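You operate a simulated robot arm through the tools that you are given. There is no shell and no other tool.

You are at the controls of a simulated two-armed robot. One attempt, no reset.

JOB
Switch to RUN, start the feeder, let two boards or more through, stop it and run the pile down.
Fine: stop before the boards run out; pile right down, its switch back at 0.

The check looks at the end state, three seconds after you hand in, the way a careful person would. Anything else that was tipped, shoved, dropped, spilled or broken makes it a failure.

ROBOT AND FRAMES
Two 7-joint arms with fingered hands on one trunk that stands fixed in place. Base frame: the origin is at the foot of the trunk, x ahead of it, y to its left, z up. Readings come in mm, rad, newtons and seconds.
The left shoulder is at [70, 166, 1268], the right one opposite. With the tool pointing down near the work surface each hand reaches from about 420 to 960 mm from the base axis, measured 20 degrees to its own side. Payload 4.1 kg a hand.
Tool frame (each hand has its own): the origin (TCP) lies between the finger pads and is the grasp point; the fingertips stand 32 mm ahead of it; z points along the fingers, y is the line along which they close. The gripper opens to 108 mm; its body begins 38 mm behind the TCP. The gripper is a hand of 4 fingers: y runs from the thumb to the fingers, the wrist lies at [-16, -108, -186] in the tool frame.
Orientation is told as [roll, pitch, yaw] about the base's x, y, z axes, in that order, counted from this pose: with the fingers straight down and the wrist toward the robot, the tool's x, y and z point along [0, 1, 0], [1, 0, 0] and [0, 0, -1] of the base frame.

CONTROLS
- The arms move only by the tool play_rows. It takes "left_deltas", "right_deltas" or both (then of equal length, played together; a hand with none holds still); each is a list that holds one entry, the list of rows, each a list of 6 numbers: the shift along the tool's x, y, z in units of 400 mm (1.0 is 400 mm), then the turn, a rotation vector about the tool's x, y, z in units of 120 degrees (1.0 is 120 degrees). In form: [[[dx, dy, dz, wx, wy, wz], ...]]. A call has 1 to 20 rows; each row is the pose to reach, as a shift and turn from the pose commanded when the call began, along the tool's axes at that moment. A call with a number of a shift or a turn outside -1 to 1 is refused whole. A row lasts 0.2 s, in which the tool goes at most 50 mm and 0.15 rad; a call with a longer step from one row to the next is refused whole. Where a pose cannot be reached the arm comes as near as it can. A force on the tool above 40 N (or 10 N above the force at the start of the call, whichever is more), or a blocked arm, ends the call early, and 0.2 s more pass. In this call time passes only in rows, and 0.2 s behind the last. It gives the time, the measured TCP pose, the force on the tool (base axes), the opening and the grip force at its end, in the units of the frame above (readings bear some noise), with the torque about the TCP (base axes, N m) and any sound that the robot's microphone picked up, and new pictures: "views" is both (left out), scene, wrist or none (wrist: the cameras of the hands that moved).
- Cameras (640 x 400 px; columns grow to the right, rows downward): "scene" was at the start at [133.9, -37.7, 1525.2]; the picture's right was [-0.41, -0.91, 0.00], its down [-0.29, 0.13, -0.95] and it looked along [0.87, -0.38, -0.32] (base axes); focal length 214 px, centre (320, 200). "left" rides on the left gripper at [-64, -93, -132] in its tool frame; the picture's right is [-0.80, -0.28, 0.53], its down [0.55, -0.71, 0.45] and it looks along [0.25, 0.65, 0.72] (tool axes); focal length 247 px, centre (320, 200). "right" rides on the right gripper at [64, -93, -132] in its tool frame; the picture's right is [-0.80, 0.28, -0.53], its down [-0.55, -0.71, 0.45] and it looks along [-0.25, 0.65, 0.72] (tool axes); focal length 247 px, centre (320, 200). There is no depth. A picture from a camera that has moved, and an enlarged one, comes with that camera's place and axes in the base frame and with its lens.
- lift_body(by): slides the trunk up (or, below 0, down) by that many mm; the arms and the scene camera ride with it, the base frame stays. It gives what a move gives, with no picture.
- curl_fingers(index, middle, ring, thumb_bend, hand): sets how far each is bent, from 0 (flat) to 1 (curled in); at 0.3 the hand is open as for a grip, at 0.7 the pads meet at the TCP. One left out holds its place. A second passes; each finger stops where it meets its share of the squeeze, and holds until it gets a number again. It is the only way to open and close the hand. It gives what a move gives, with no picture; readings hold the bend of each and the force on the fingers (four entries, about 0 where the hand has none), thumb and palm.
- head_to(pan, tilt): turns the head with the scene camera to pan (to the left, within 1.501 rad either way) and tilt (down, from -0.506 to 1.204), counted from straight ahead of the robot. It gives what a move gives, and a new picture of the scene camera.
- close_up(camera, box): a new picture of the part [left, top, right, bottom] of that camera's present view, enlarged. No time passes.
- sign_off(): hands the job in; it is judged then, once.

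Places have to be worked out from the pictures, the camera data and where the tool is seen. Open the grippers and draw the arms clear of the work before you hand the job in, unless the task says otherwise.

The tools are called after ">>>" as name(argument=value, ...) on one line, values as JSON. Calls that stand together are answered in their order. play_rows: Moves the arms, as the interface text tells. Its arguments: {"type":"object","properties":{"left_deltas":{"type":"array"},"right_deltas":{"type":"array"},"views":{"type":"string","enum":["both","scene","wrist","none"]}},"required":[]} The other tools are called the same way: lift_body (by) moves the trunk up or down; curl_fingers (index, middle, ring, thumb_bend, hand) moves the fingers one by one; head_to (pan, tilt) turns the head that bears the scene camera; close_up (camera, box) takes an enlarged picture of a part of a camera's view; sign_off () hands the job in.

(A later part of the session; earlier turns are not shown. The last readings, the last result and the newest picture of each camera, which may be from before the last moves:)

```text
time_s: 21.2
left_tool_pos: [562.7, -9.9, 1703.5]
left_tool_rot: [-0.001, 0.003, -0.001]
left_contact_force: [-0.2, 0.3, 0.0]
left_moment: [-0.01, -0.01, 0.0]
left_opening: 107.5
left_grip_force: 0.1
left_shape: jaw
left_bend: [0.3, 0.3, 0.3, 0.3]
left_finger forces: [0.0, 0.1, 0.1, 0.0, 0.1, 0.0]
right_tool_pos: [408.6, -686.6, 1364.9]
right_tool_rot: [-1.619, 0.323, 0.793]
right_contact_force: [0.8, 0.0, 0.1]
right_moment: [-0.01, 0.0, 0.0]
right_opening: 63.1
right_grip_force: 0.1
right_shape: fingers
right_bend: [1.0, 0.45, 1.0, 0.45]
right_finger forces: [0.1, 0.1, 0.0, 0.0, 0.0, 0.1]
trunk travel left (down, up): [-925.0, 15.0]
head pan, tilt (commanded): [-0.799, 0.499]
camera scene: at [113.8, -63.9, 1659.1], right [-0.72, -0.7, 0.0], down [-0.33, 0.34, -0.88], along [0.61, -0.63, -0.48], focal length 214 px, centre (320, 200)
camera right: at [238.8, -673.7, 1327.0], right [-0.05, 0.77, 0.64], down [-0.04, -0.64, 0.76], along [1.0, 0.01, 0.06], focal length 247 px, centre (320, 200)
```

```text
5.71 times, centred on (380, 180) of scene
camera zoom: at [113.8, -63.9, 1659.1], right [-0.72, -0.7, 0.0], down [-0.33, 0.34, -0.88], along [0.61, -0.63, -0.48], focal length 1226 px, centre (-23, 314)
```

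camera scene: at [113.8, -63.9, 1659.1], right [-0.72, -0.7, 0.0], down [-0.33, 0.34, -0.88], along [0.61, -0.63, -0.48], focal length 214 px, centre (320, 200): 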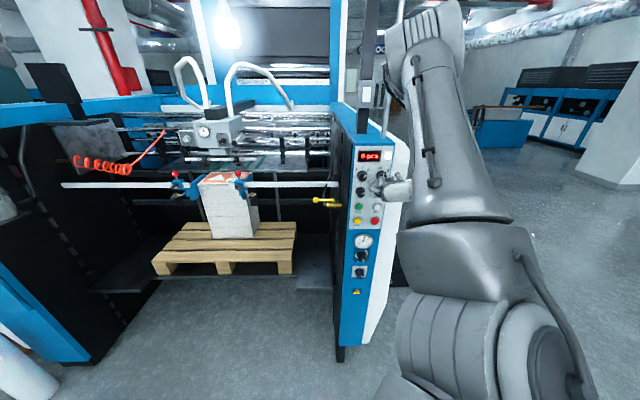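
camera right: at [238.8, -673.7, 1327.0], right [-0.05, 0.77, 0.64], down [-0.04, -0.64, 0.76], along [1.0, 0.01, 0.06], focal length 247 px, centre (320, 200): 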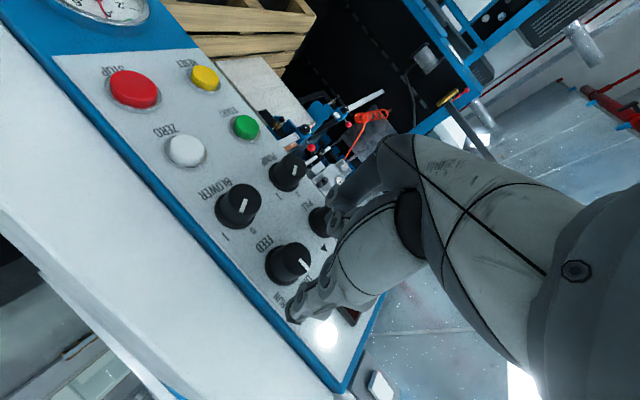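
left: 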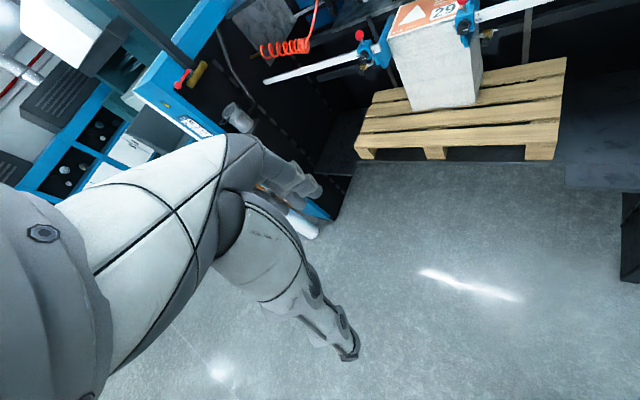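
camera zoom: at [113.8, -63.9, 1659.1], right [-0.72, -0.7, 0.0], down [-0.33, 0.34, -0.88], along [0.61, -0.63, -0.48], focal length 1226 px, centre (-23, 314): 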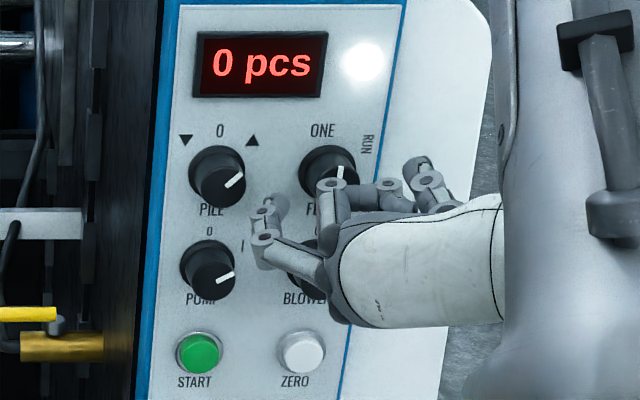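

Thumb tip and middle fingertip straddle FEED's axis well (TCP l 196.6, z 1364.9). I narrow the pincer slightly so the finger clears the PILE knob.

>>> curl_fingers(hand="right", middle=0.5, thumb_bend=0.5)

>>> play_rows(right_deltas=[[[0.001, 0, 0.02, 0.002, 0.0132, 0], [0.002, 0, 0.04, 0.004, 0.0265, 0], [0.003, 0, 0.055, 0.004, 0.0265, 0]]], views="both")

>>> close_up(camera="right", box=[220, 160, 400, 350])

>>> close_up(camera="scene", box=[345, 145, 415, 215])

```text
time_s: 22.2
left_tool_pos: [560.8, -12.0, 1704.9]
left_tool_rot: [0.001, -0.001, -0.001]
left_contact_force: [0.7, 0.1, -0.2]
left_moment: [0.05, 0.0, -0.02]
left_opening: 107.6
left_grip_force: 0.0
left_shape: jaw
left_bend: [0.3, 0.3, 0.3, 0.3]
left_finger forces: [0.0, 0.1, 0.1, 0.0, 0.0, 0.0]
right_tool_pos: [406.9, -687.4, 1365.4]
right_tool_rot: [-1.62, 0.321, 0.793]
right_contact_force: [-0.1, 0.3, -0.2]
right_moment: [0.01, -0.01, 0.0]
right_opening: 60.5
right_grip_force: 0.0
right_shape: fingers
right_bend: [1.0, 0.5, 1.0, 0.5]
right_finger forces: [0.0, 0.1, 0.0, 0.1, 0.0, 0.0]
trunk travel left (down, up): [-925.0, 15.0]
head pan, tilt (commanded): [-0.799, 0.499]
```

```text
time_s: 23.0
left_tool_pos: [560.4, -12.4, 1705.0]
left_tool_rot: [-0.001, -0.001, 0.0]
left_contact_force: [0.5, -0.9, -0.3]
left_moment: [-0.02, -0.01, 0.0]
left_opening: 107.9
left_grip_force: 0.0
left_shape: jaw
left_bend: [0.3, 0.3, 0.3, 0.3]
left_finger forces: [0.0, 0.0, 0.0, 0.0, 0.1, 0.0]
right_tool_pos: [423.3, -703.4, 1364.1]
right_tool_rot: [-1.568, 0.319, 0.787]
right_contact_force: [-0.1, 0.6, -0.2]
right_moment: [-0.01, 0.01, 0.01]
right_opening: 60.4
right_grip_force: 0.0
right_shape: fingers
right_bend: [1.0, 0.5, 1.0, 0.5]
right_finger forces: [0.0, 0.0, 0.0, 0.0, 0.1, 0.0]
trunk travel left (down, up): [-925.0, 15.0]
head pan, tilt (commanded): [-0.799, 0.499]
camera scene: at [112.3, -65.5, 1659.1], right [-0.72, -0.7, 0.0], down [-0.33, 0.34, -0.88], along [0.61, -0.63, -0.48], focal length 214 px, centre (320, 200)
camera right: at [252.7, -685.2, 1333.0], right [-0.01, 0.74, 0.67], down [-0.03, -0.67, 0.74], along [1.0, -0.02, 0.03], focal length 247 px, centre (320, 200)
```

scene: 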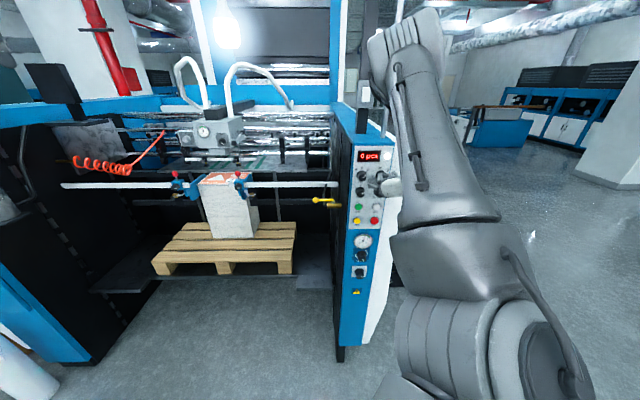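
right: 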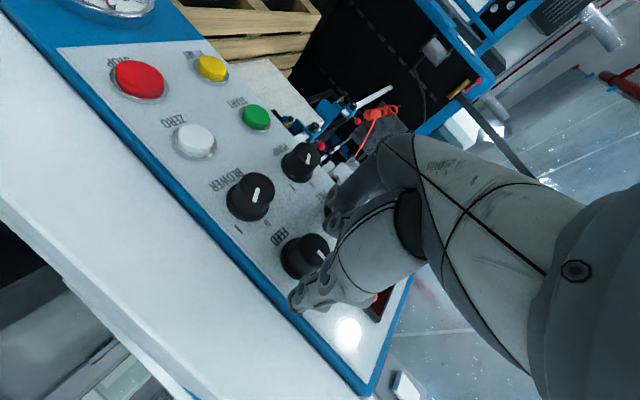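

```text
2.11 times, centred on (310, 255) of right
camera zoom: at [252.7, -685.2, 1333.0], right [-0.01, 0.74, 0.67], down [-0.03, -0.67, 0.74], along [1.0, -0.02, 0.03], focal length 520 px, centre (341, 84)
```

zoom: 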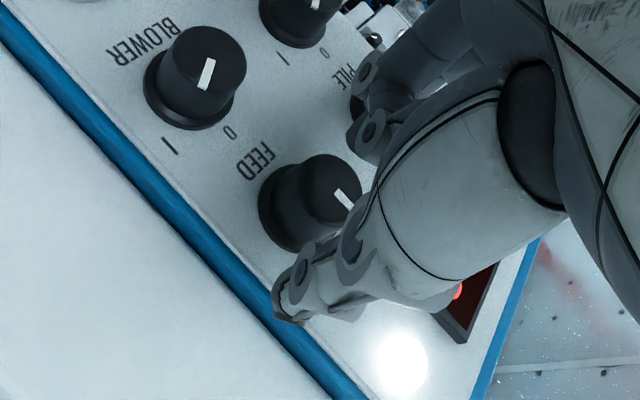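

```text
5.71 times, centred on (380, 180) of scene
camera zoom: at [112.3, -65.5, 1659.1], right [-0.72, -0.7, 0.0], down [-0.33, 0.34, -0.88], along [0.61, -0.63, -0.48], focal length 1226 px, centre (-23, 314)
```

zoom: 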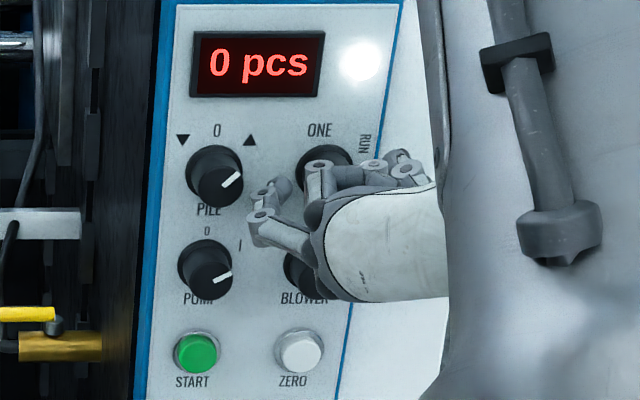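

The pincer is around FEED's axis with the middle finger a few mm from the PILE knob. I close a bit more for clearance before going in, and check.

>>> curl_fingers(hand="right", middle=0.56, thumb_bend=0.54)

>>> close_up(camera="scene", box=[350, 150, 400, 200])

>>> close_up(camera="right", box=[260, 190, 380, 330])

```text
time_s: 24.0
left_tool_pos: [561.1, -11.4, 1705.5]
left_tool_rot: [0.001, 0.001, 0.0]
left_contact_force: [0.0, -0.1, 0.6]
left_moment: [-0.01, 0.01, -0.02]
left_opening: 107.8
left_grip_force: 0.2
left_shape: jaw
left_bend: [0.3, 0.3, 0.3, 0.3]
left_finger forces: [0.1, 0.0, 0.1, 0.0, 0.0, 0.0]
right_tool_pos: [422.4, -703.4, 1364.6]
right_tool_rot: [-1.564, 0.318, 0.785]
right_contact_force: [-0.4, -0.1, 0.2]
right_moment: [-0.02, 0.02, -0.01]
right_opening: 58.7
right_grip_force: 0.1
right_shape: fingers
right_bend: [1.0, 0.56, 1.0, 0.54]
right_finger forces: [0.0, 0.1, 0.1, 0.0, 0.0, 0.0]
trunk travel left (down, up): [-925.0, 15.0]
head pan, tilt (commanded): [-0.799, 0.499]
```

```text
8.00 times, centred on (375, 175) of scene
camera zoom: at [112.1, -65.1, 1659.2], right [-0.72, -0.7, 0.0], down [-0.33, 0.34, -0.88], along [0.61, -0.63, -0.48], focal length 1716 px, centre (-120, 400)
```

zoom: 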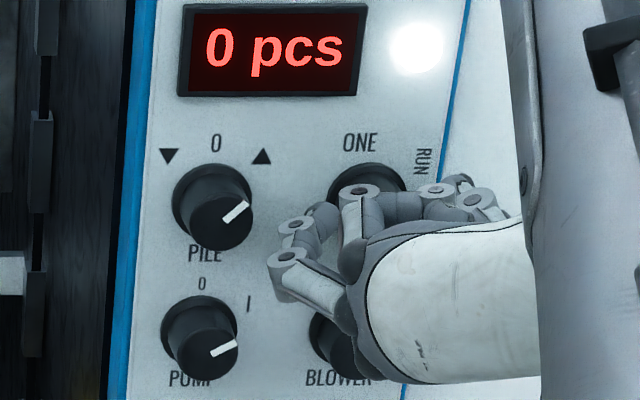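

```text
2.86 times, centred on (320, 260) of right
camera zoom: at [252.4, -684.8, 1333.1], right [-0.01, 0.74, 0.67], down [-0.03, -0.67, 0.74], along [1.0, -0.02, 0.03], focal length 706 px, centre (320, 29)
```

zoom: 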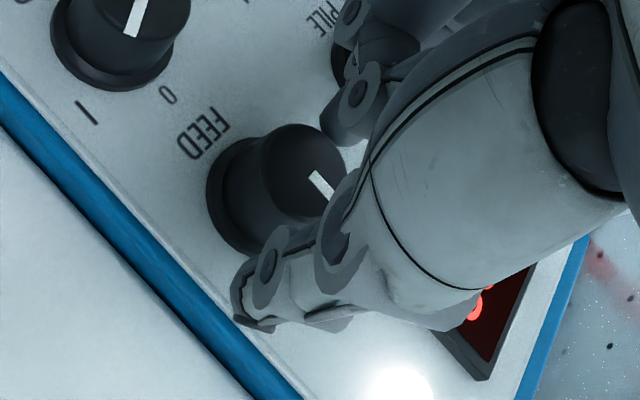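

Alignment still good (l 198.7, z 1364.6, d 796). I advance about 18 mm so the fingertips reach down the side of the FEED knob, just shy of the panel face.

>>> play_rows(right_deltas=[[[0, 0, 0.015, 0, 0, 0], [0, 0, 0.03, 0, 0, 0], [0, 0, 0.045, 0, 0, 0]]], views="none")

>>> close_up(camera="scene", box=[350, 150, 400, 200])

>>> close_up(camera="right", box=[260, 190, 380, 330])

```text
time_s: 24.8
left_tool_pos: [558.8, -9.0, 1706.9]
left_tool_rot: [-0.002, -0.001, 0.0]
left_contact_force: [0.7, -0.3, 0.2]
left_moment: [-0.02, 0.0, 0.0]
left_opening: 107.7
left_grip_force: 0.1
left_shape: jaw
left_bend: [0.3, 0.3, 0.3, 0.3]
left_finger forces: [0.1, 0.1, 0.0, 0.0, 0.0, 0.0]
right_tool_pos: [433.4, -714.3, 1365.5]
right_tool_rot: [-1.568, 0.318, 0.784]
right_contact_force: [-4.6, 3.3, -2.0]
right_moment: [0.01, 0.03, 0.14]
right_opening: 58.6
right_grip_force: 2.8
right_shape: fingers
right_bend: [1.0, 0.56, 1.0, 0.54]
right_finger forces: [0.0, 4.8, 0.0, 0.0, 0.0, 0.1]
trunk travel left (down, up): [-925.0, 15.0]
head pan, tilt (commanded): [-0.799, 0.499]
```

```text
8.00 times, centred on (375, 175) of scene
camera zoom: at [109.9, -62.2, 1659.4], right [-0.72, -0.7, 0.0], down [-0.33, 0.34, -0.88], along [0.61, -0.63, -0.48], focal length 1716 px, centre (-120, 400)
```

zoom: 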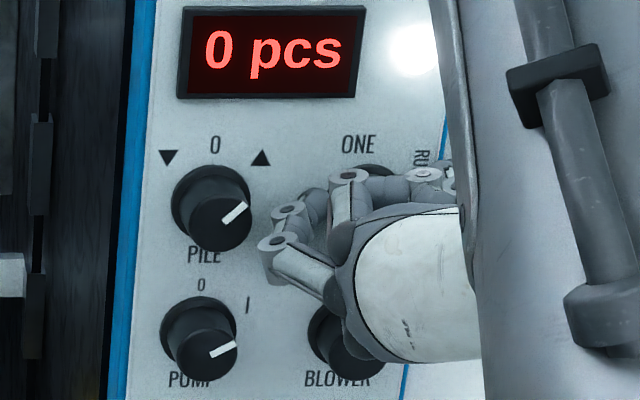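

```text
2.86 times, centred on (320, 260) of right
camera zoom: at [263.2, -695.1, 1334.6], right [-0.01, 0.74, 0.67], down [-0.04, -0.67, 0.74], along [1.0, -0.02, 0.03], focal length 706 px, centre (320, 29)
```

zoom: 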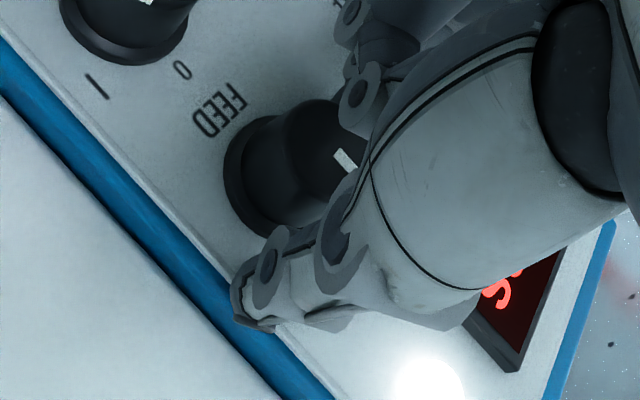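

The middle fingertip (4.8 N, pushing straight back) is resting on the rim of the knob's face: it is curled too far in. I back off, open the middle finger more, and centre the hand ~2 mm left.

>>> play_rows(right_deltas=[[[0, 0, -0.02, 0, 0, 0], [-0.0015, 0.0045, -0.04, 0, 0, 0]]], views="none")

>>> curl_fingers(hand="right", middle=0.46, thumb_bend=0.52)

>>> close_up(camera="right", box=[260, 190, 380, 330])

>>> close_up(camera="scene", box=[350, 150, 400, 200])

```text
time_s: 25.4
left_tool_pos: [560.8, -9.5, 1704.7]
left_tool_rot: [-0.003, 0.0, 0.0]
left_contact_force: [-0.3, -0.1, -0.6]
left_moment: [-0.02, -0.02, 0.0]
left_opening: 107.8
left_grip_force: 0.1
left_shape: jaw
left_bend: [0.3, 0.3, 0.3, 0.3]
left_finger forces: [0.0, 0.0, 0.0, 0.1, 0.0, 0.1]
right_tool_pos: [425.2, -701.7, 1365.2]
right_tool_rot: [-1.568, 0.319, 0.786]
right_contact_force: [-0.5, 0.1, 0.7]
right_moment: [-0.01, -0.01, -0.02]
right_opening: 58.4
right_grip_force: 0.1
right_shape: fingers
right_bend: [1.0, 0.56, 1.0, 0.54]
right_finger forces: [0.1, 0.0, 0.0, 0.0, 0.0, 0.1]
trunk travel left (down, up): [-925.0, 15.0]
head pan, tilt (commanded): [-0.799, 0.499]
```

```text
time_s: 26.4
left_tool_pos: [561.9, -10.7, 1703.1]
left_tool_rot: [0.0, 0.0, 0.0]
left_contact_force: [1.1, 0.4, 0.8]
left_moment: [0.03, 0.0, -0.01]
left_opening: 107.8
left_grip_force: 0.1
left_shape: jaw
left_bend: [0.3, 0.3, 0.3, 0.3]
left_finger forces: [0.1, 0.0, 0.0, 0.1, 0.0, 0.0]
right_tool_pos: [425.2, -703.0, 1363.1]
right_tool_rot: [-1.565, 0.319, 0.786]
right_contact_force: [0.1, -0.8, 0.1]
right_moment: [0.02, -0.03, 0.01]
right_opening: 59.3
right_grip_force: 0.1
right_shape: fingers
right_bend: [1.0, 0.46, 1.0, 0.52]
right_finger forces: [0.1, 0.1, 0.0, 0.1, 0.1, 0.0]
trunk travel left (down, up): [-925.0, 15.0]
head pan, tilt (commanded): [-0.799, 0.499]
```

```text
2.86 times, centred on (320, 260) of right
camera zoom: at [255.5, -685.1, 1333.0], right [-0.01, 0.74, 0.67], down [-0.03, -0.67, 0.74], along [1.0, -0.02, 0.03], focal length 706 px, centre (320, 29)
```

zoom: 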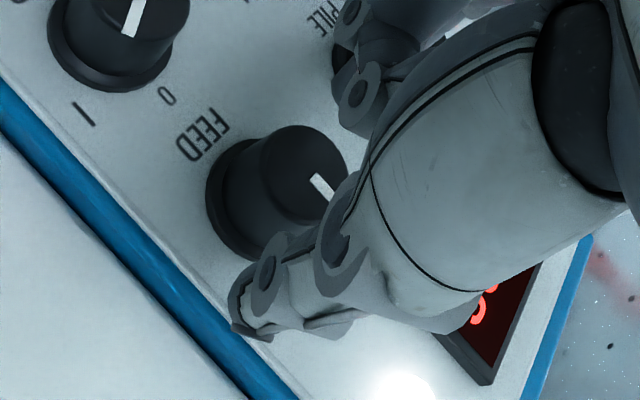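

```text
8.00 times, centred on (375, 175) of scene
camera zoom: at [112.4, -65.7, 1659.1], right [-0.72, -0.7, 0.0], down [-0.33, 0.34, -0.88], along [0.61, -0.63, -0.48], focal length 1716 px, centre (-120, 400)
```

zoom: 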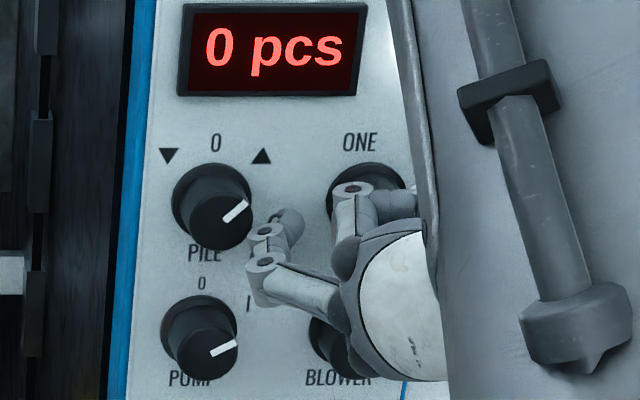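

Now the fingertip is straighter, with ~7 mm to PILE and ~12 mm to FEED's side; the thumb is ~33 mm to the other side of the axis. I go forward 16 mm again.

>>> play_rows(right_deltas=[[[0, 0, 0.014, 0, 0, 0], [0, 0, 0.028, 0, 0, 0], [0, 0, 0.04, 0, 0, 0]]], views="none")

>>> close_up(camera="right", box=[260, 190, 380, 330])

>>> close_up(camera="scene", box=[350, 150, 400, 200])

```text
time_s: 27.2
left_tool_pos: [557.1, -8.9, 1706.0]
left_tool_rot: [-0.003, -0.002, 0.001]
left_contact_force: [0.0, -0.1, 0.7]
left_moment: [0.0, 0.01, 0.0]
left_opening: 107.3
left_grip_force: 0.1
left_shape: jaw
left_bend: [0.3, 0.3, 0.3, 0.3]
left_finger forces: [0.1, 0.0, 0.1, 0.0, 0.1, 0.0]
right_tool_pos: [434.5, -713.1, 1366.8]
right_tool_rot: [-1.568, 0.321, 0.784]
right_contact_force: [-9.7, 7.3, -1.6]
right_moment: [0.0, 0.18, 0.6]
right_opening: 59.2
right_grip_force: 6.2
right_shape: fingers
right_bend: [1.0, 0.46, 1.0, 0.52]
right_finger forces: [0.1, 14.7, 0.0, 0.0, 0.1, 0.1]
trunk travel left (down, up): [-925.0, 15.0]
head pan, tilt (commanded): [-0.799, 0.499]
```

```text
2.86 times, centred on (320, 260) of right
camera zoom: at [263.5, -694.5, 1334.5], right [-0.01, 0.74, 0.67], down [-0.04, -0.67, 0.74], along [1.0, -0.02, 0.03], focal length 706 px, centre (320, 29)
```

zoom: 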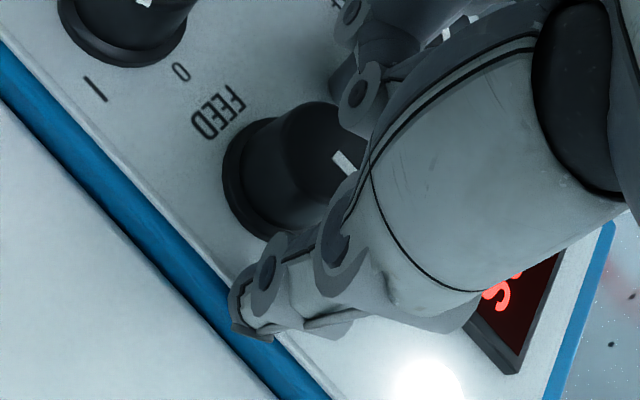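

```text
8.00 times, centred on (375, 175) of scene
camera zoom: at [108.7, -62.9, 1659.4], right [-0.72, -0.7, 0.0], down [-0.33, 0.34, -0.88], along [0.61, -0.63, -0.48], focal length 1716 px, centre (-120, 400)
```

zoom: 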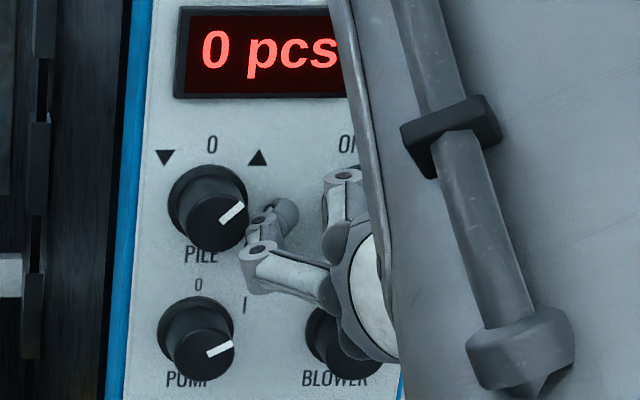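

The push-back is 50 mm left of the TCP, straight out of the panel: the middle fingertip is touching the panel face (it reaches ~42 mm ahead of TCP). I back off ~5 mm and close thumb and middle finger on the knob.

>>> play_rows(right_deltas=[[[0, 0, -0.014, 0, 0, 0]]], views="none")

>>> curl_fingers(hand="right", middle=0.6, thumb_bend=0.6)

>>> close_up(camera="right", box=[260, 190, 380, 330])

```text
time_s: 27.6
left_tool_pos: [562.9, -11.6, 1704.3]
left_tool_rot: [0.0, 0.001, 0.0]
left_contact_force: [0.0, -0.1, 0.3]
left_moment: [0.0, 0.03, 0.03]
left_opening: 107.7
left_grip_force: 0.0
left_shape: jaw
left_bend: [0.3, 0.3, 0.3, 0.3]
left_finger forces: [0.1, 0.1, 0.0, 0.0, 0.1, 0.0]
right_tool_pos: [433.6, -711.4, 1364.3]
right_tool_rot: [-1.566, 0.319, 0.786]
right_contact_force: [-1.4, -1.3, -0.4]
right_moment: [0.0, 0.02, -0.02]
right_opening: 59.2
right_grip_force: 0.9
right_shape: fingers
right_bend: [1.0, 0.47, 1.0, 0.52]
right_finger forces: [0.0, 1.5, 0.0, 0.0, 0.0, 0.0]
trunk travel left (down, up): [-925.0, 15.0]
head pan, tilt (commanded): [-0.799, 0.499]
```

```text
time_s: 28.6
left_tool_pos: [561.5, -9.8, 1703.8]
left_tool_rot: [0.0, 0.001, 0.001]
left_contact_force: [0.6, -0.6, 0.2]
left_moment: [0.0, 0.01, -0.01]
left_opening: 107.7
left_grip_force: 0.1
left_shape: jaw
left_bend: [0.3, 0.3, 0.3, 0.3]
left_finger forces: [0.0, 0.0, 0.0, 0.0, 0.0, 0.1]
right_tool_pos: [433.5, -709.7, 1364.2]
right_tool_rot: [-1.566, 0.319, 0.787]
right_contact_force: [0.5, -0.4, 0.1]
right_moment: [0.0, -0.01, 0.0]
right_opening: 55.7
right_grip_force: 0.3
right_shape: fingers
right_bend: [1.0, 0.6, 1.0, 0.6]
right_finger forces: [0.0, 0.3, 0.0, 0.0, 0.1, 0.0]
trunk travel left (down, up): [-925.0, 15.0]
head pan, tilt (commanded): [-0.799, 0.499]
```

```text
2.86 times, centred on (320, 260) of right
camera zoom: at [262.6, -692.3, 1333.1], right [-0.01, 0.74, 0.67], down [-0.03, -0.67, 0.74], along [1.0, -0.02, 0.03], focal length 706 px, centre (320, 29)
```

zoom: 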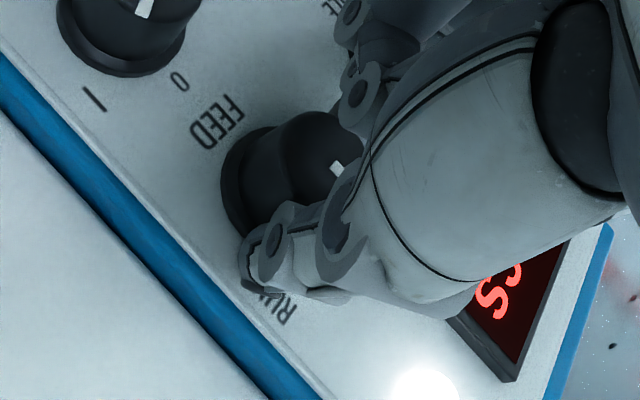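

Nothing gripped yet; I continue closing.

>>> curl_fingers(hand="right", middle=0.72, thumb_bend=0.72)

>>> close_up(camera="right", box=[260, 190, 380, 330])

>>> close_up(camera="scene", box=[350, 150, 400, 200])

```text
time_s: 29.6
left_tool_pos: [561.8, -11.0, 1704.2]
left_tool_rot: [-0.001, 0.0, -0.001]
left_contact_force: [-0.7, 0.1, -0.1]
left_moment: [-0.01, 0.02, 0.0]
left_opening: 107.5
left_grip_force: 0.0
left_shape: jaw
left_bend: [0.3, 0.3, 0.3, 0.3]
left_finger forces: [0.0, 0.0, 0.1, 0.0, 0.0, 0.0]
right_tool_pos: [433.7, -710.5, 1364.8]
right_tool_rot: [-1.566, 0.319, 0.785]
right_contact_force: [2.0, 0.5, 0.8]
right_moment: [-0.06, -0.05, 0.05]
right_opening: 54.7
right_grip_force: 10.0
right_shape: fingers
right_bend: [1.0, 0.63, 1.0, 0.63]
right_finger forces: [0.1, 10.3, 0.0, 0.0, 9.3, 0.0]
trunk travel left (down, up): [-925.0, 15.0]
head pan, tilt (commanded): [-0.799, 0.499]
```

```text
2.86 times, centred on (320, 260) of right
camera zoom: at [263.0, -692.2, 1333.1], right [-0.01, 0.74, 0.67], down [-0.03, -0.67, 0.74], along [1.0, -0.02, 0.03], focal length 706 px, centre (320, 29)
```

zoom: 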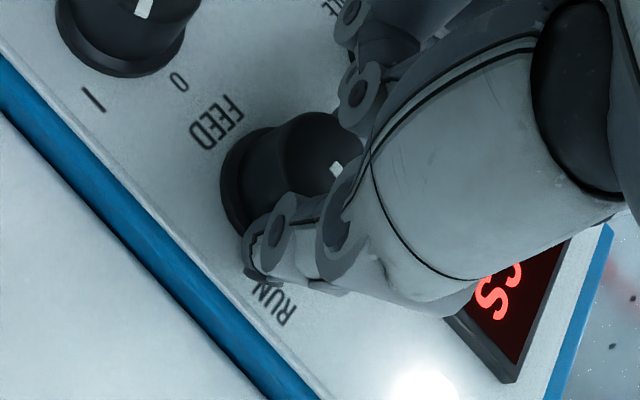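

```text
8.00 times, centred on (375, 175) of scene
camera zoom: at [112.5, -64.9, 1659.1], right [-0.72, -0.7, 0.0], down [-0.33, 0.34, -0.88], along [0.61, -0.63, -0.48], focal length 1716 px, centre (-120, 400)
```

zoom: 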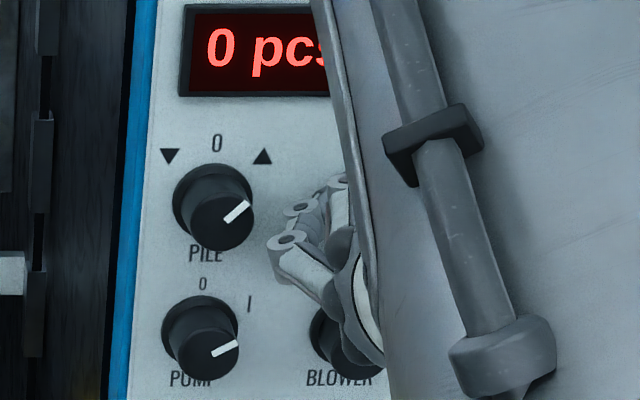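

Knob gripped evenly (middle 10.3 N, thumb 9.3 N). I roll the hand 60° clockwise to turn FEED toward RUN.

>>> play_rows(right_deltas=[[[0, 0, 0, 0, 0, 0.0625], [0, 0, 0, 0, 0, 0.125], [0, 0, 0, 0, 0, 0.1875], [0, 0, 0, 0, 0, 0.25], [0, 0, 0, 0, 0, 0.3125], [0, 0, 0, 0, 0, 0.375], [0, 0, 0, 0, 0, 0.4375], [0, 0, 0, 0, 0, 0.5]]], views="both")

>>> close_up(camera="right", box=[220, 160, 400, 350])

>>> close_up(camera="scene", box=[350, 150, 400, 200])

```text
time_s: 31.4
left_tool_pos: [562.2, -11.3, 1704.2]
left_tool_rot: [0.0, -0.001, 0.001]
left_contact_force: [0.0, -0.2, 0.4]
left_moment: [0.02, -0.01, -0.03]
left_opening: 108.0
left_grip_force: 0.0
left_shape: jaw
left_bend: [0.3, 0.3, 0.3, 0.3]
left_finger forces: [0.0, 0.0, 0.1, 0.0, 0.0, 0.1]
right_tool_pos: [433.0, -710.8, 1364.6]
right_tool_rot: [-1.565, -0.728, 0.779]
right_contact_force: [1.6, 0.3, -1.5]
right_moment: [-0.08, 0.02, 0.03]
right_opening: 54.3
right_grip_force: 9.8
right_shape: fingers
right_bend: [1.0, 0.62, 1.0, 0.64]
right_finger forces: [0.0, 9.0, 0.1, 0.0, 9.5, 0.0]
trunk travel left (down, up): [-925.0, 15.0]
head pan, tilt (commanded): [-0.799, 0.499]
camera scene: at [112.6, -65.2, 1659.1], right [-0.72, -0.7, 0.0], down [-0.33, 0.34, -0.88], along [0.61, -0.63, -0.48], focal length 214 px, centre (320, 200)
camera right: at [320.6, -634.0, 1255.1], right [-0.6, 0.15, 0.79], down [-0.32, -0.95, -0.06], along [0.73, -0.29, 0.62], focal length 247 px, centre (320, 200)
```

scene: 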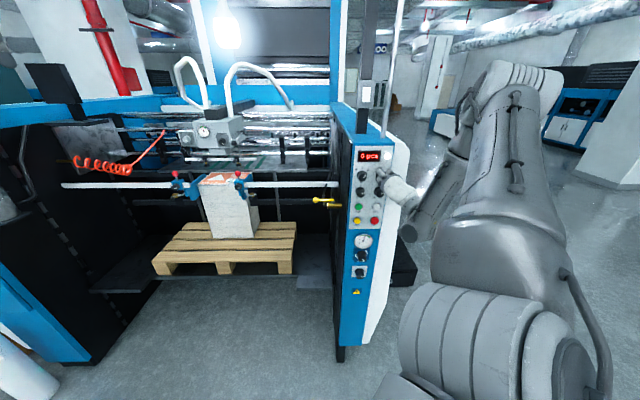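
right: 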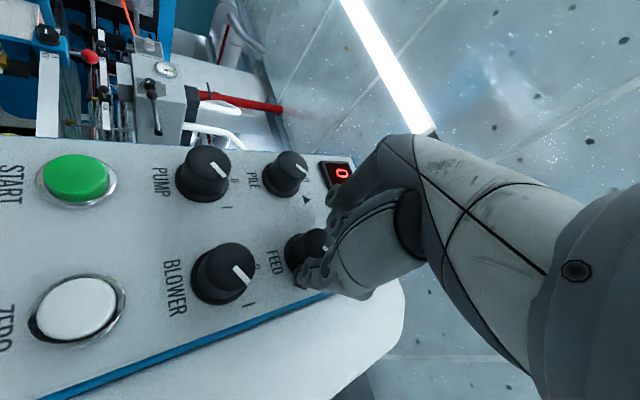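

```text
2.11 times, centred on (310, 255) of right
camera zoom: at [320.6, -634.0, 1255.1], right [-0.6, 0.15, 0.79], down [-0.32, -0.95, -0.06], along [0.73, -0.29, 0.62], focal length 520 px, centre (341, 84)
```

zoom: 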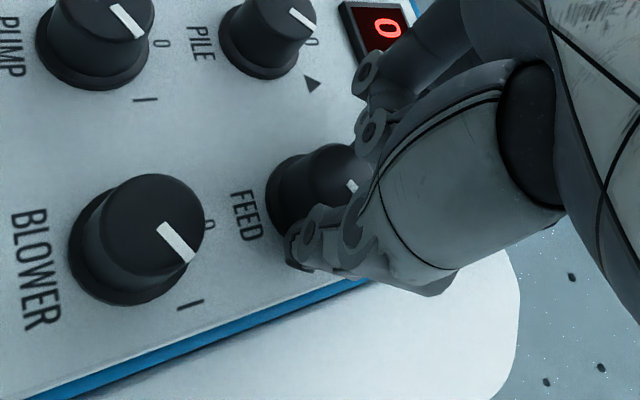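

```text
8.00 times, centred on (375, 175) of scene
camera zoom: at [112.6, -65.2, 1659.1], right [-0.72, -0.7, 0.0], down [-0.33, 0.34, -0.88], along [0.61, -0.63, -0.48], focal length 1716 px, centre (-120, 400)
```

zoom: 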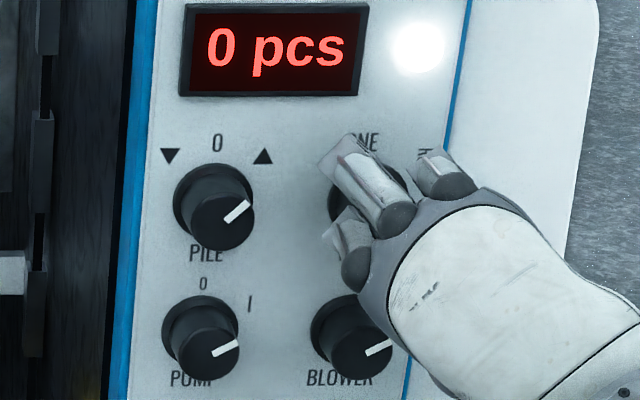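

The knob turned with the hand. I release the pincer and check the pointer.

>>> curl_fingers(hand="right", middle=0.5, thumb_bend=0.5)

>>> close_up(camera="right", box=[240, 170, 380, 310])

>>> play_rows(right_deltas=[[[0, 0, -0.04, 0, 0, 0], [0, 0, -0.08, 0, 0, 0], [0, 0, -0.11, 0, 0, 0]]], views="both")

>>> close_up(camera="right", box=[180, 130, 360, 320])

>>> close_up(camera="scene", box=[350, 150, 400, 200])

```text
time_s: 32.4
left_tool_pos: [562.4, -11.5, 1704.5]
left_tool_rot: [-0.001, 0.0, 0.0]
left_contact_force: [0.6, 0.1, 0.3]
left_moment: [-0.03, -0.01, 0.02]
left_opening: 107.4
left_grip_force: 0.1
left_shape: jaw
left_bend: [0.3, 0.3, 0.3, 0.3]
left_finger forces: [0.1, 0.1, 0.0, 0.0, 0.0, 0.0]
right_tool_pos: [432.1, -709.4, 1364.8]
right_tool_rot: [-1.565, -0.728, 0.781]
right_contact_force: [0.4, 0.1, -0.1]
right_moment: [0.01, 0.01, -0.03]
right_opening: 60.3
right_grip_force: 0.1
right_shape: fingers
right_bend: [1.0, 0.5, 1.0, 0.5]
right_finger forces: [0.0, 0.1, 0.1, 0.0, 0.0, 0.0]
trunk travel left (down, up): [-925.0, 15.0]
head pan, tilt (commanded): [-0.799, 0.499]
```

```text
2.86 times, centred on (310, 240) of right
camera zoom: at [319.8, -634.2, 1255.3], right [-0.6, 0.15, 0.79], down [-0.32, -0.95, -0.06], along [0.74, -0.29, 0.61], focal length 706 px, centre (349, 86)
```

zoom: 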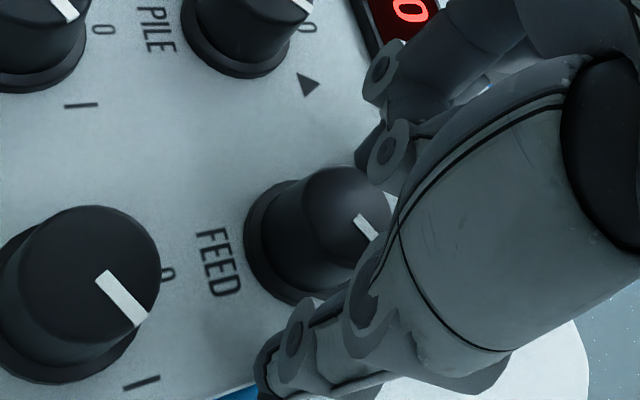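

```text
time_s: 33.2
left_tool_pos: [560.3, -10.9, 1704.5]
left_tool_rot: [0.001, 0.0, -0.001]
left_contact_force: [-0.3, 0.4, -0.3]
left_moment: [0.0, 0.02, 0.02]
left_opening: 107.7
left_grip_force: 0.0
left_shape: jaw
left_bend: [0.3, 0.3, 0.3, 0.3]
left_finger forces: [0.1, 0.0, 0.1, 0.0, 0.0, 0.0]
right_tool_pos: [401.7, -678.1, 1363.6]
right_tool_rot: [-1.565, -0.729, 0.78]
right_contact_force: [-0.6, 0.1, -0.2]
right_moment: [0.01, 0.02, 0.01]
right_opening: 60.4
right_grip_force: 0.0
right_shape: fingers
right_bend: [1.0, 0.5, 1.0, 0.5]
right_finger forces: [0.1, 0.0, 0.0, 0.1, 0.0, 0.0]
trunk travel left (down, up): [-925.0, 15.0]
head pan, tilt (commanded): [-0.799, 0.499]
camera scene: at [111.9, -65.2, 1659.2], right [-0.72, -0.7, 0.0], down [-0.33, 0.34, -0.88], along [0.61, -0.63, -0.48], focal length 214 px, centre (320, 200)
camera right: at [288.9, -602.6, 1255.1], right [-0.6, 0.15, 0.79], down [-0.32, -0.95, -0.06], along [0.74, -0.29, 0.62], focal length 247 px, centre (320, 200)
```

scene: 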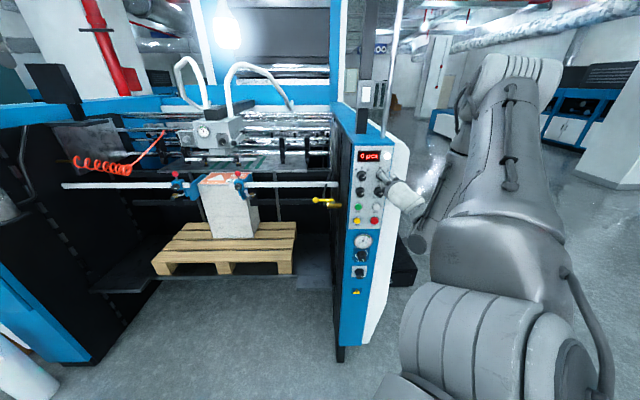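
right: 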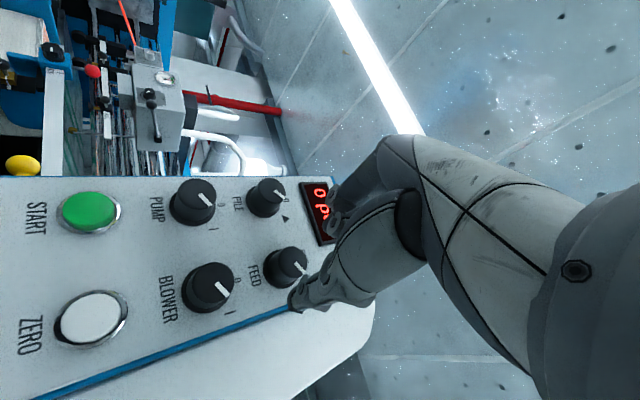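

```text
2.11 times, centred on (270, 225) of right
camera zoom: at [288.9, -602.6, 1255.1], right [-0.6, 0.15, 0.79], down [-0.32, -0.95, -0.06], along [0.74, -0.29, 0.62], focal length 520 px, centre (425, 147)
```

zoom: 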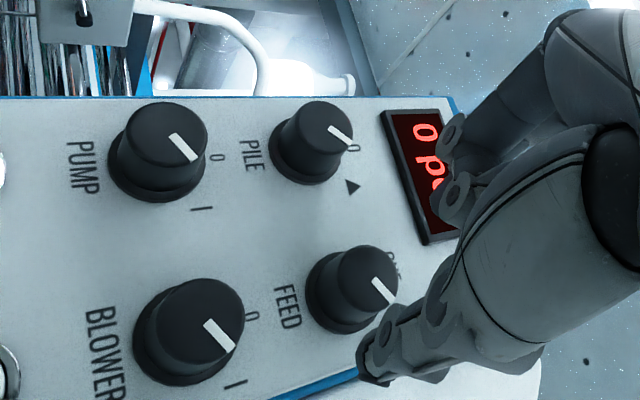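

```text
8.00 times, centred on (375, 175) of scene
camera zoom: at [111.9, -65.2, 1659.2], right [-0.72, -0.7, 0.0], down [-0.33, 0.34, -0.88], along [0.61, -0.63, -0.48], focal length 1716 px, centre (-120, 400)
```

zoom: 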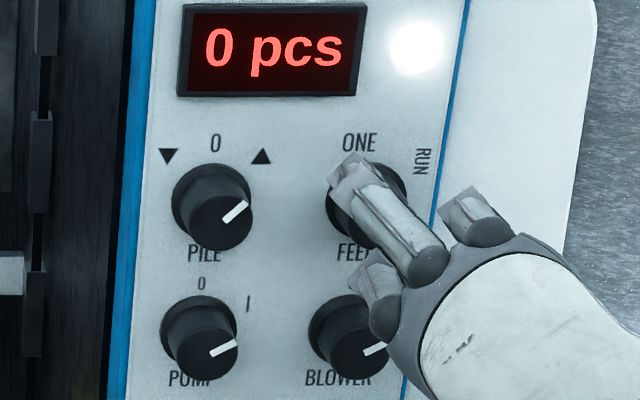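

FEED's pointer now sits at the same angle as the switches at I, i.e. RUN. Next I close the pincer into a blunt pusher and move in front of START (l 127, z 1234), staying clear of the knobs.

>>> curl_fingers(hand="right", middle=0.7, thumb_bend=0.7)

>>> play_rows(right_deltas=[[[0.072, -0.017, 0, 0, 0, 0], [0.144, -0.035, 0, 0, 0, 0], [0.215, -0.052, 0, 0, 0, 0], [0.287, -0.07, 0, 0, 0, 0], [0.359, -0.087, 0.01, 0, 0, 0]]], views="both")

>>> close_up(camera="right", box=[220, 160, 400, 350])

>>> close_up(camera="scene", box=[345, 150, 415, 230])

```text
time_s: 34.2
left_tool_pos: [562.0, -10.9, 1703.6]
left_tool_rot: [-0.002, 0.0, 0.001]
left_contact_force: [0.2, 0.5, 1.2]
left_moment: [0.0, 0.0, 0.0]
left_opening: 107.7
left_grip_force: 0.0
left_shape: jaw
left_bend: [0.3, 0.3, 0.3, 0.3]
left_finger forces: [0.1, 0.1, 0.0, 0.0, 0.0, 0.0]
right_tool_pos: [401.9, -680.1, 1363.8]
right_tool_rot: [-1.566, -0.728, 0.781]
right_contact_force: [0.4, -0.8, -1.3]
right_moment: [0.0, -0.03, -0.01]
right_opening: 51.2
right_grip_force: 0.1
right_shape: fingers
right_bend: [1.0, 0.7, 1.0, 0.7]
right_finger forces: [0.0, 0.0, 0.1, 0.1, 0.0, 0.0]
trunk travel left (down, up): [-925.0, 15.0]
head pan, tilt (commanded): [-0.799, 0.499]
```

```text
time_s: 35.4
left_tool_pos: [561.8, -12.7, 1703.8]
left_tool_rot: [0.001, 0.0, 0.0]
left_contact_force: [0.1, -0.1, 0.2]
left_moment: [0.0, 0.0, 0.0]
left_opening: 107.5
left_grip_force: 0.0
left_shape: jaw
left_bend: [0.3, 0.3, 0.3, 0.3]
left_finger forces: [0.1, 0.0, 0.1, 0.1, 0.0, 0.0]
right_tool_pos: [452.7, -633.6, 1233.9]
right_tool_rot: [-1.566, -0.727, 0.78]
right_contact_force: [-0.7, -0.3, 0.3]
right_moment: [0.0, -0.02, 0.0]
right_opening: 51.3
right_grip_force: 0.0
right_shape: fingers
right_bend: [1.0, 0.7, 1.0, 0.7]
right_finger forces: [0.0, 0.0, 0.0, 0.1, 0.0, 0.0]
trunk travel left (down, up): [-925.0, 15.0]
head pan, tilt (commanded): [-0.799, 0.499]
camera scene: at [112.3, -66.6, 1659.2], right [-0.72, -0.7, 0.0], down [-0.33, 0.34, -0.88], along [0.61, -0.63, -0.48], focal length 214 px, centre (320, 200)
camera right: at [341.0, -557.3, 1124.7], right [-0.6, 0.15, 0.79], down [-0.32, -0.95, -0.06], along [0.74, -0.28, 0.61], focal length 247 px, centre (320, 200)
```

scene: 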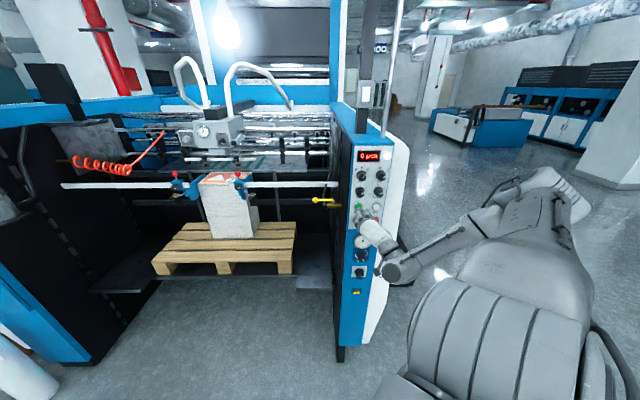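
right: 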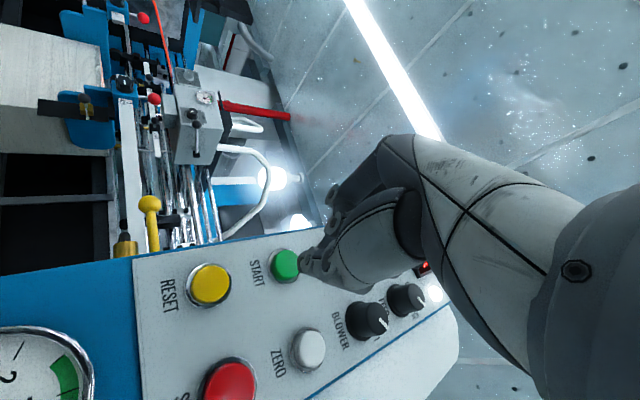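

```text
2.11 times, centred on (310, 255) of right
camera zoom: at [341.0, -557.3, 1124.7], right [-0.6, 0.15, 0.79], down [-0.32, -0.95, -0.06], along [0.74, -0.28, 0.61], focal length 520 px, centre (341, 84)
```

zoom: 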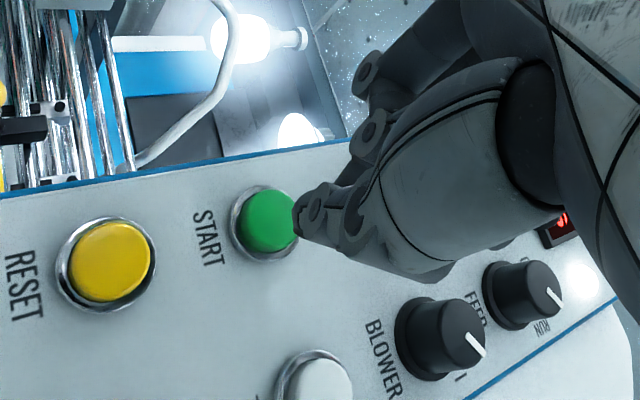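

```text
5.00 times, centred on (380, 190) of scene
camera zoom: at [112.3, -66.6, 1659.2], right [-0.72, -0.7, 0.0], down [-0.33, 0.34, -0.88], along [0.61, -0.63, -0.48], focal length 1072 px, centre (20, 250)
```

zoom: 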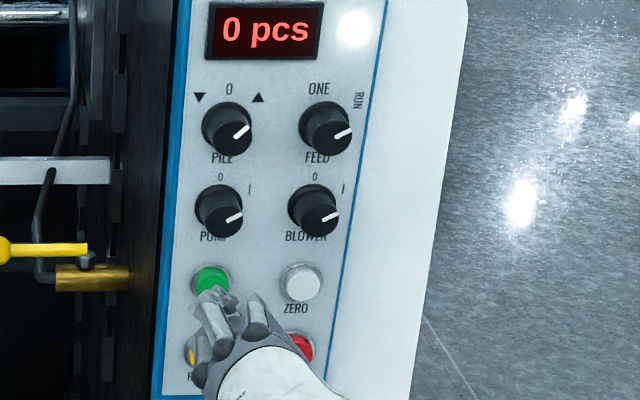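

FEED is at RUN and the pusher is aligned with START within a few mm. I shift 2 mm left and approach to just short of the button.

>>> play_rows(right_deltas=[[[0.0034, 0.0038, 0.04, 0, 0, 0], [0.0034, 0.0038, 0.065, 0, 0, 0], [0.0034, 0.0038, 0.08, 0, 0, 0]]], views="none")

>>> close_up(camera="right", box=[240, 200, 340, 300])

>>> close_up(camera="scene", box=[345, 150, 415, 230])

```text
time_s: 36.2
left_tool_pos: [560.9, -11.6, 1704.9]
left_tool_rot: [0.002, -0.002, 0.0]
left_contact_force: [-0.2, 0.1, -0.5]
left_moment: [-0.02, 0.01, 0.02]
left_opening: 107.8
left_grip_force: 0.0
left_shape: jaw
left_bend: [0.3, 0.3, 0.3, 0.3]
left_finger forces: [0.0, 0.1, 0.0, 0.0, 0.1, 0.0]
right_tool_pos: [477.0, -653.6, 1234.8]
right_tool_rot: [-1.565, -0.728, 0.781]
right_contact_force: [0.0, 0.0, -0.4]
right_moment: [0.0, 0.04, -0.02]
right_opening: 51.0
right_grip_force: 0.1
right_shape: fingers
right_bend: [1.0, 0.7, 1.0, 0.7]
right_finger forces: [0.0, 0.0, 0.0, 0.0, 0.0, 0.0]
trunk travel left (down, up): [-925.0, 15.0]
head pan, tilt (commanded): [-0.799, 0.499]
```

```text
4.00 times, centred on (290, 250) of right
camera zoom: at [364.6, -577.6, 1125.0], right [-0.6, 0.15, 0.79], down [-0.32, -0.95, -0.06], along [0.73, -0.29, 0.62], focal length 988 px, centre (440, 0)
```

zoom: 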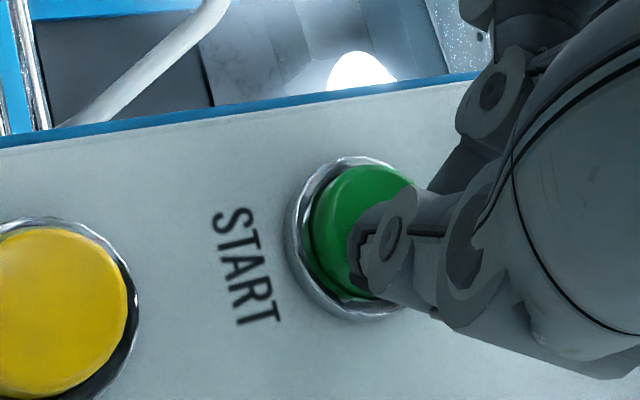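

```text
5.00 times, centred on (380, 190) of scene
camera zoom: at [111.9, -65.3, 1659.2], right [-0.72, -0.7, 0.0], down [-0.33, 0.34, -0.88], along [0.61, -0.63, -0.48], focal length 1072 px, centre (20, 250)
```

zoom: 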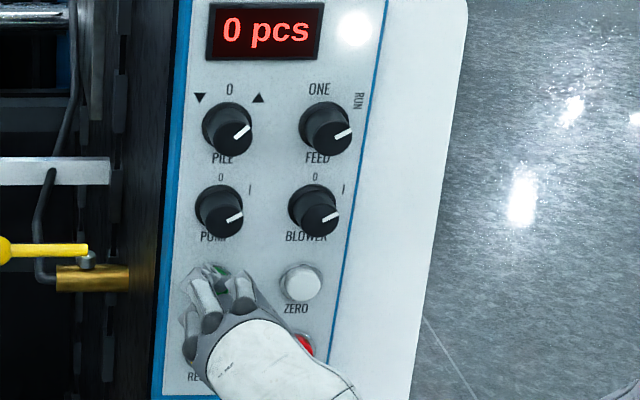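

Touch distance reached (d 799, no contact yet) and the display is visible from the scene camera. I press 8 mm forward and come back, then read the counter/lamp.

>>> play_rows(right_deltas=[[[0, 0, 0.012, 0, 0, 0], [0, 0, 0.022, 0, 0, 0]]], views="none")

>>> close_up(camera="scene", box=[345, 150, 415, 230])

>>> close_up(camera="right", box=[240, 200, 340, 300])

```text
time_s: 36.8
left_tool_pos: [560.6, -10.3, 1704.2]
left_tool_rot: [0.001, 0.001, 0.001]
left_contact_force: [0.1, 0.2, 0.7]
left_moment: [0.0, 0.0, 0.0]
left_opening: 107.7
left_grip_force: 0.0
left_shape: jaw
left_bend: [0.3, 0.3, 0.3, 0.3]
left_finger forces: [0.0, 0.1, 0.0, 0.1, 0.0, 0.1]
right_tool_pos: [483.4, -658.5, 1235.4]
right_tool_rot: [-1.565, -0.726, 0.78]
right_contact_force: [-1.3, 2.6, -0.8]
right_moment: [0.01, 0.01, 0.0]
right_opening: 51.3
right_grip_force: 2.0
right_shape: fingers
right_bend: [1.0, 0.7, 1.0, 0.7]
right_finger forces: [0.1, 3.0, 0.0, 0.0, 1.1, 0.0]
trunk travel left (down, up): [-925.0, 15.0]
head pan, tilt (commanded): [-0.799, 0.499]
heard: click
```

```text
5.00 times, centred on (380, 190) of scene
camera zoom: at [111.1, -63.9, 1659.3], right [-0.72, -0.7, 0.0], down [-0.33, 0.34, -0.88], along [0.61, -0.63, -0.48], focal length 1072 px, centre (20, 250)
```

zoom: 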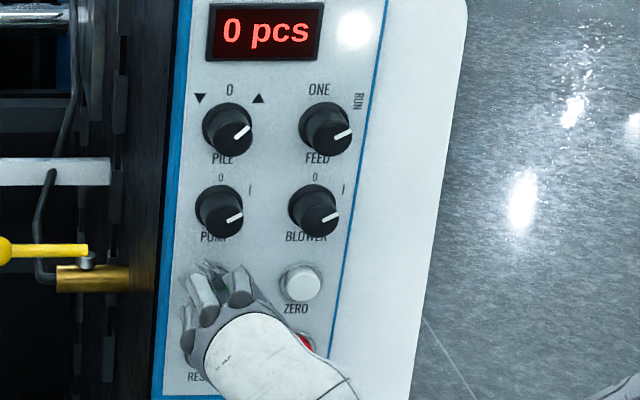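

```text
4.00 times, centred on (290, 250) of right
camera zoom: at [370.2, -582.9, 1125.4], right [-0.6, 0.15, 0.79], down [-0.32, -0.95, -0.06], along [0.74, -0.28, 0.61], focal length 988 px, centre (440, 0)
```

zoom: 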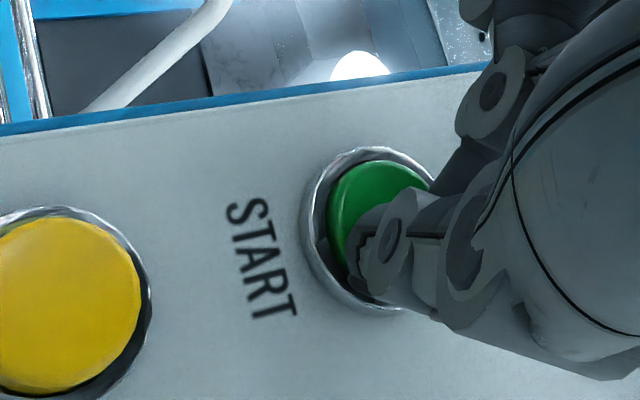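

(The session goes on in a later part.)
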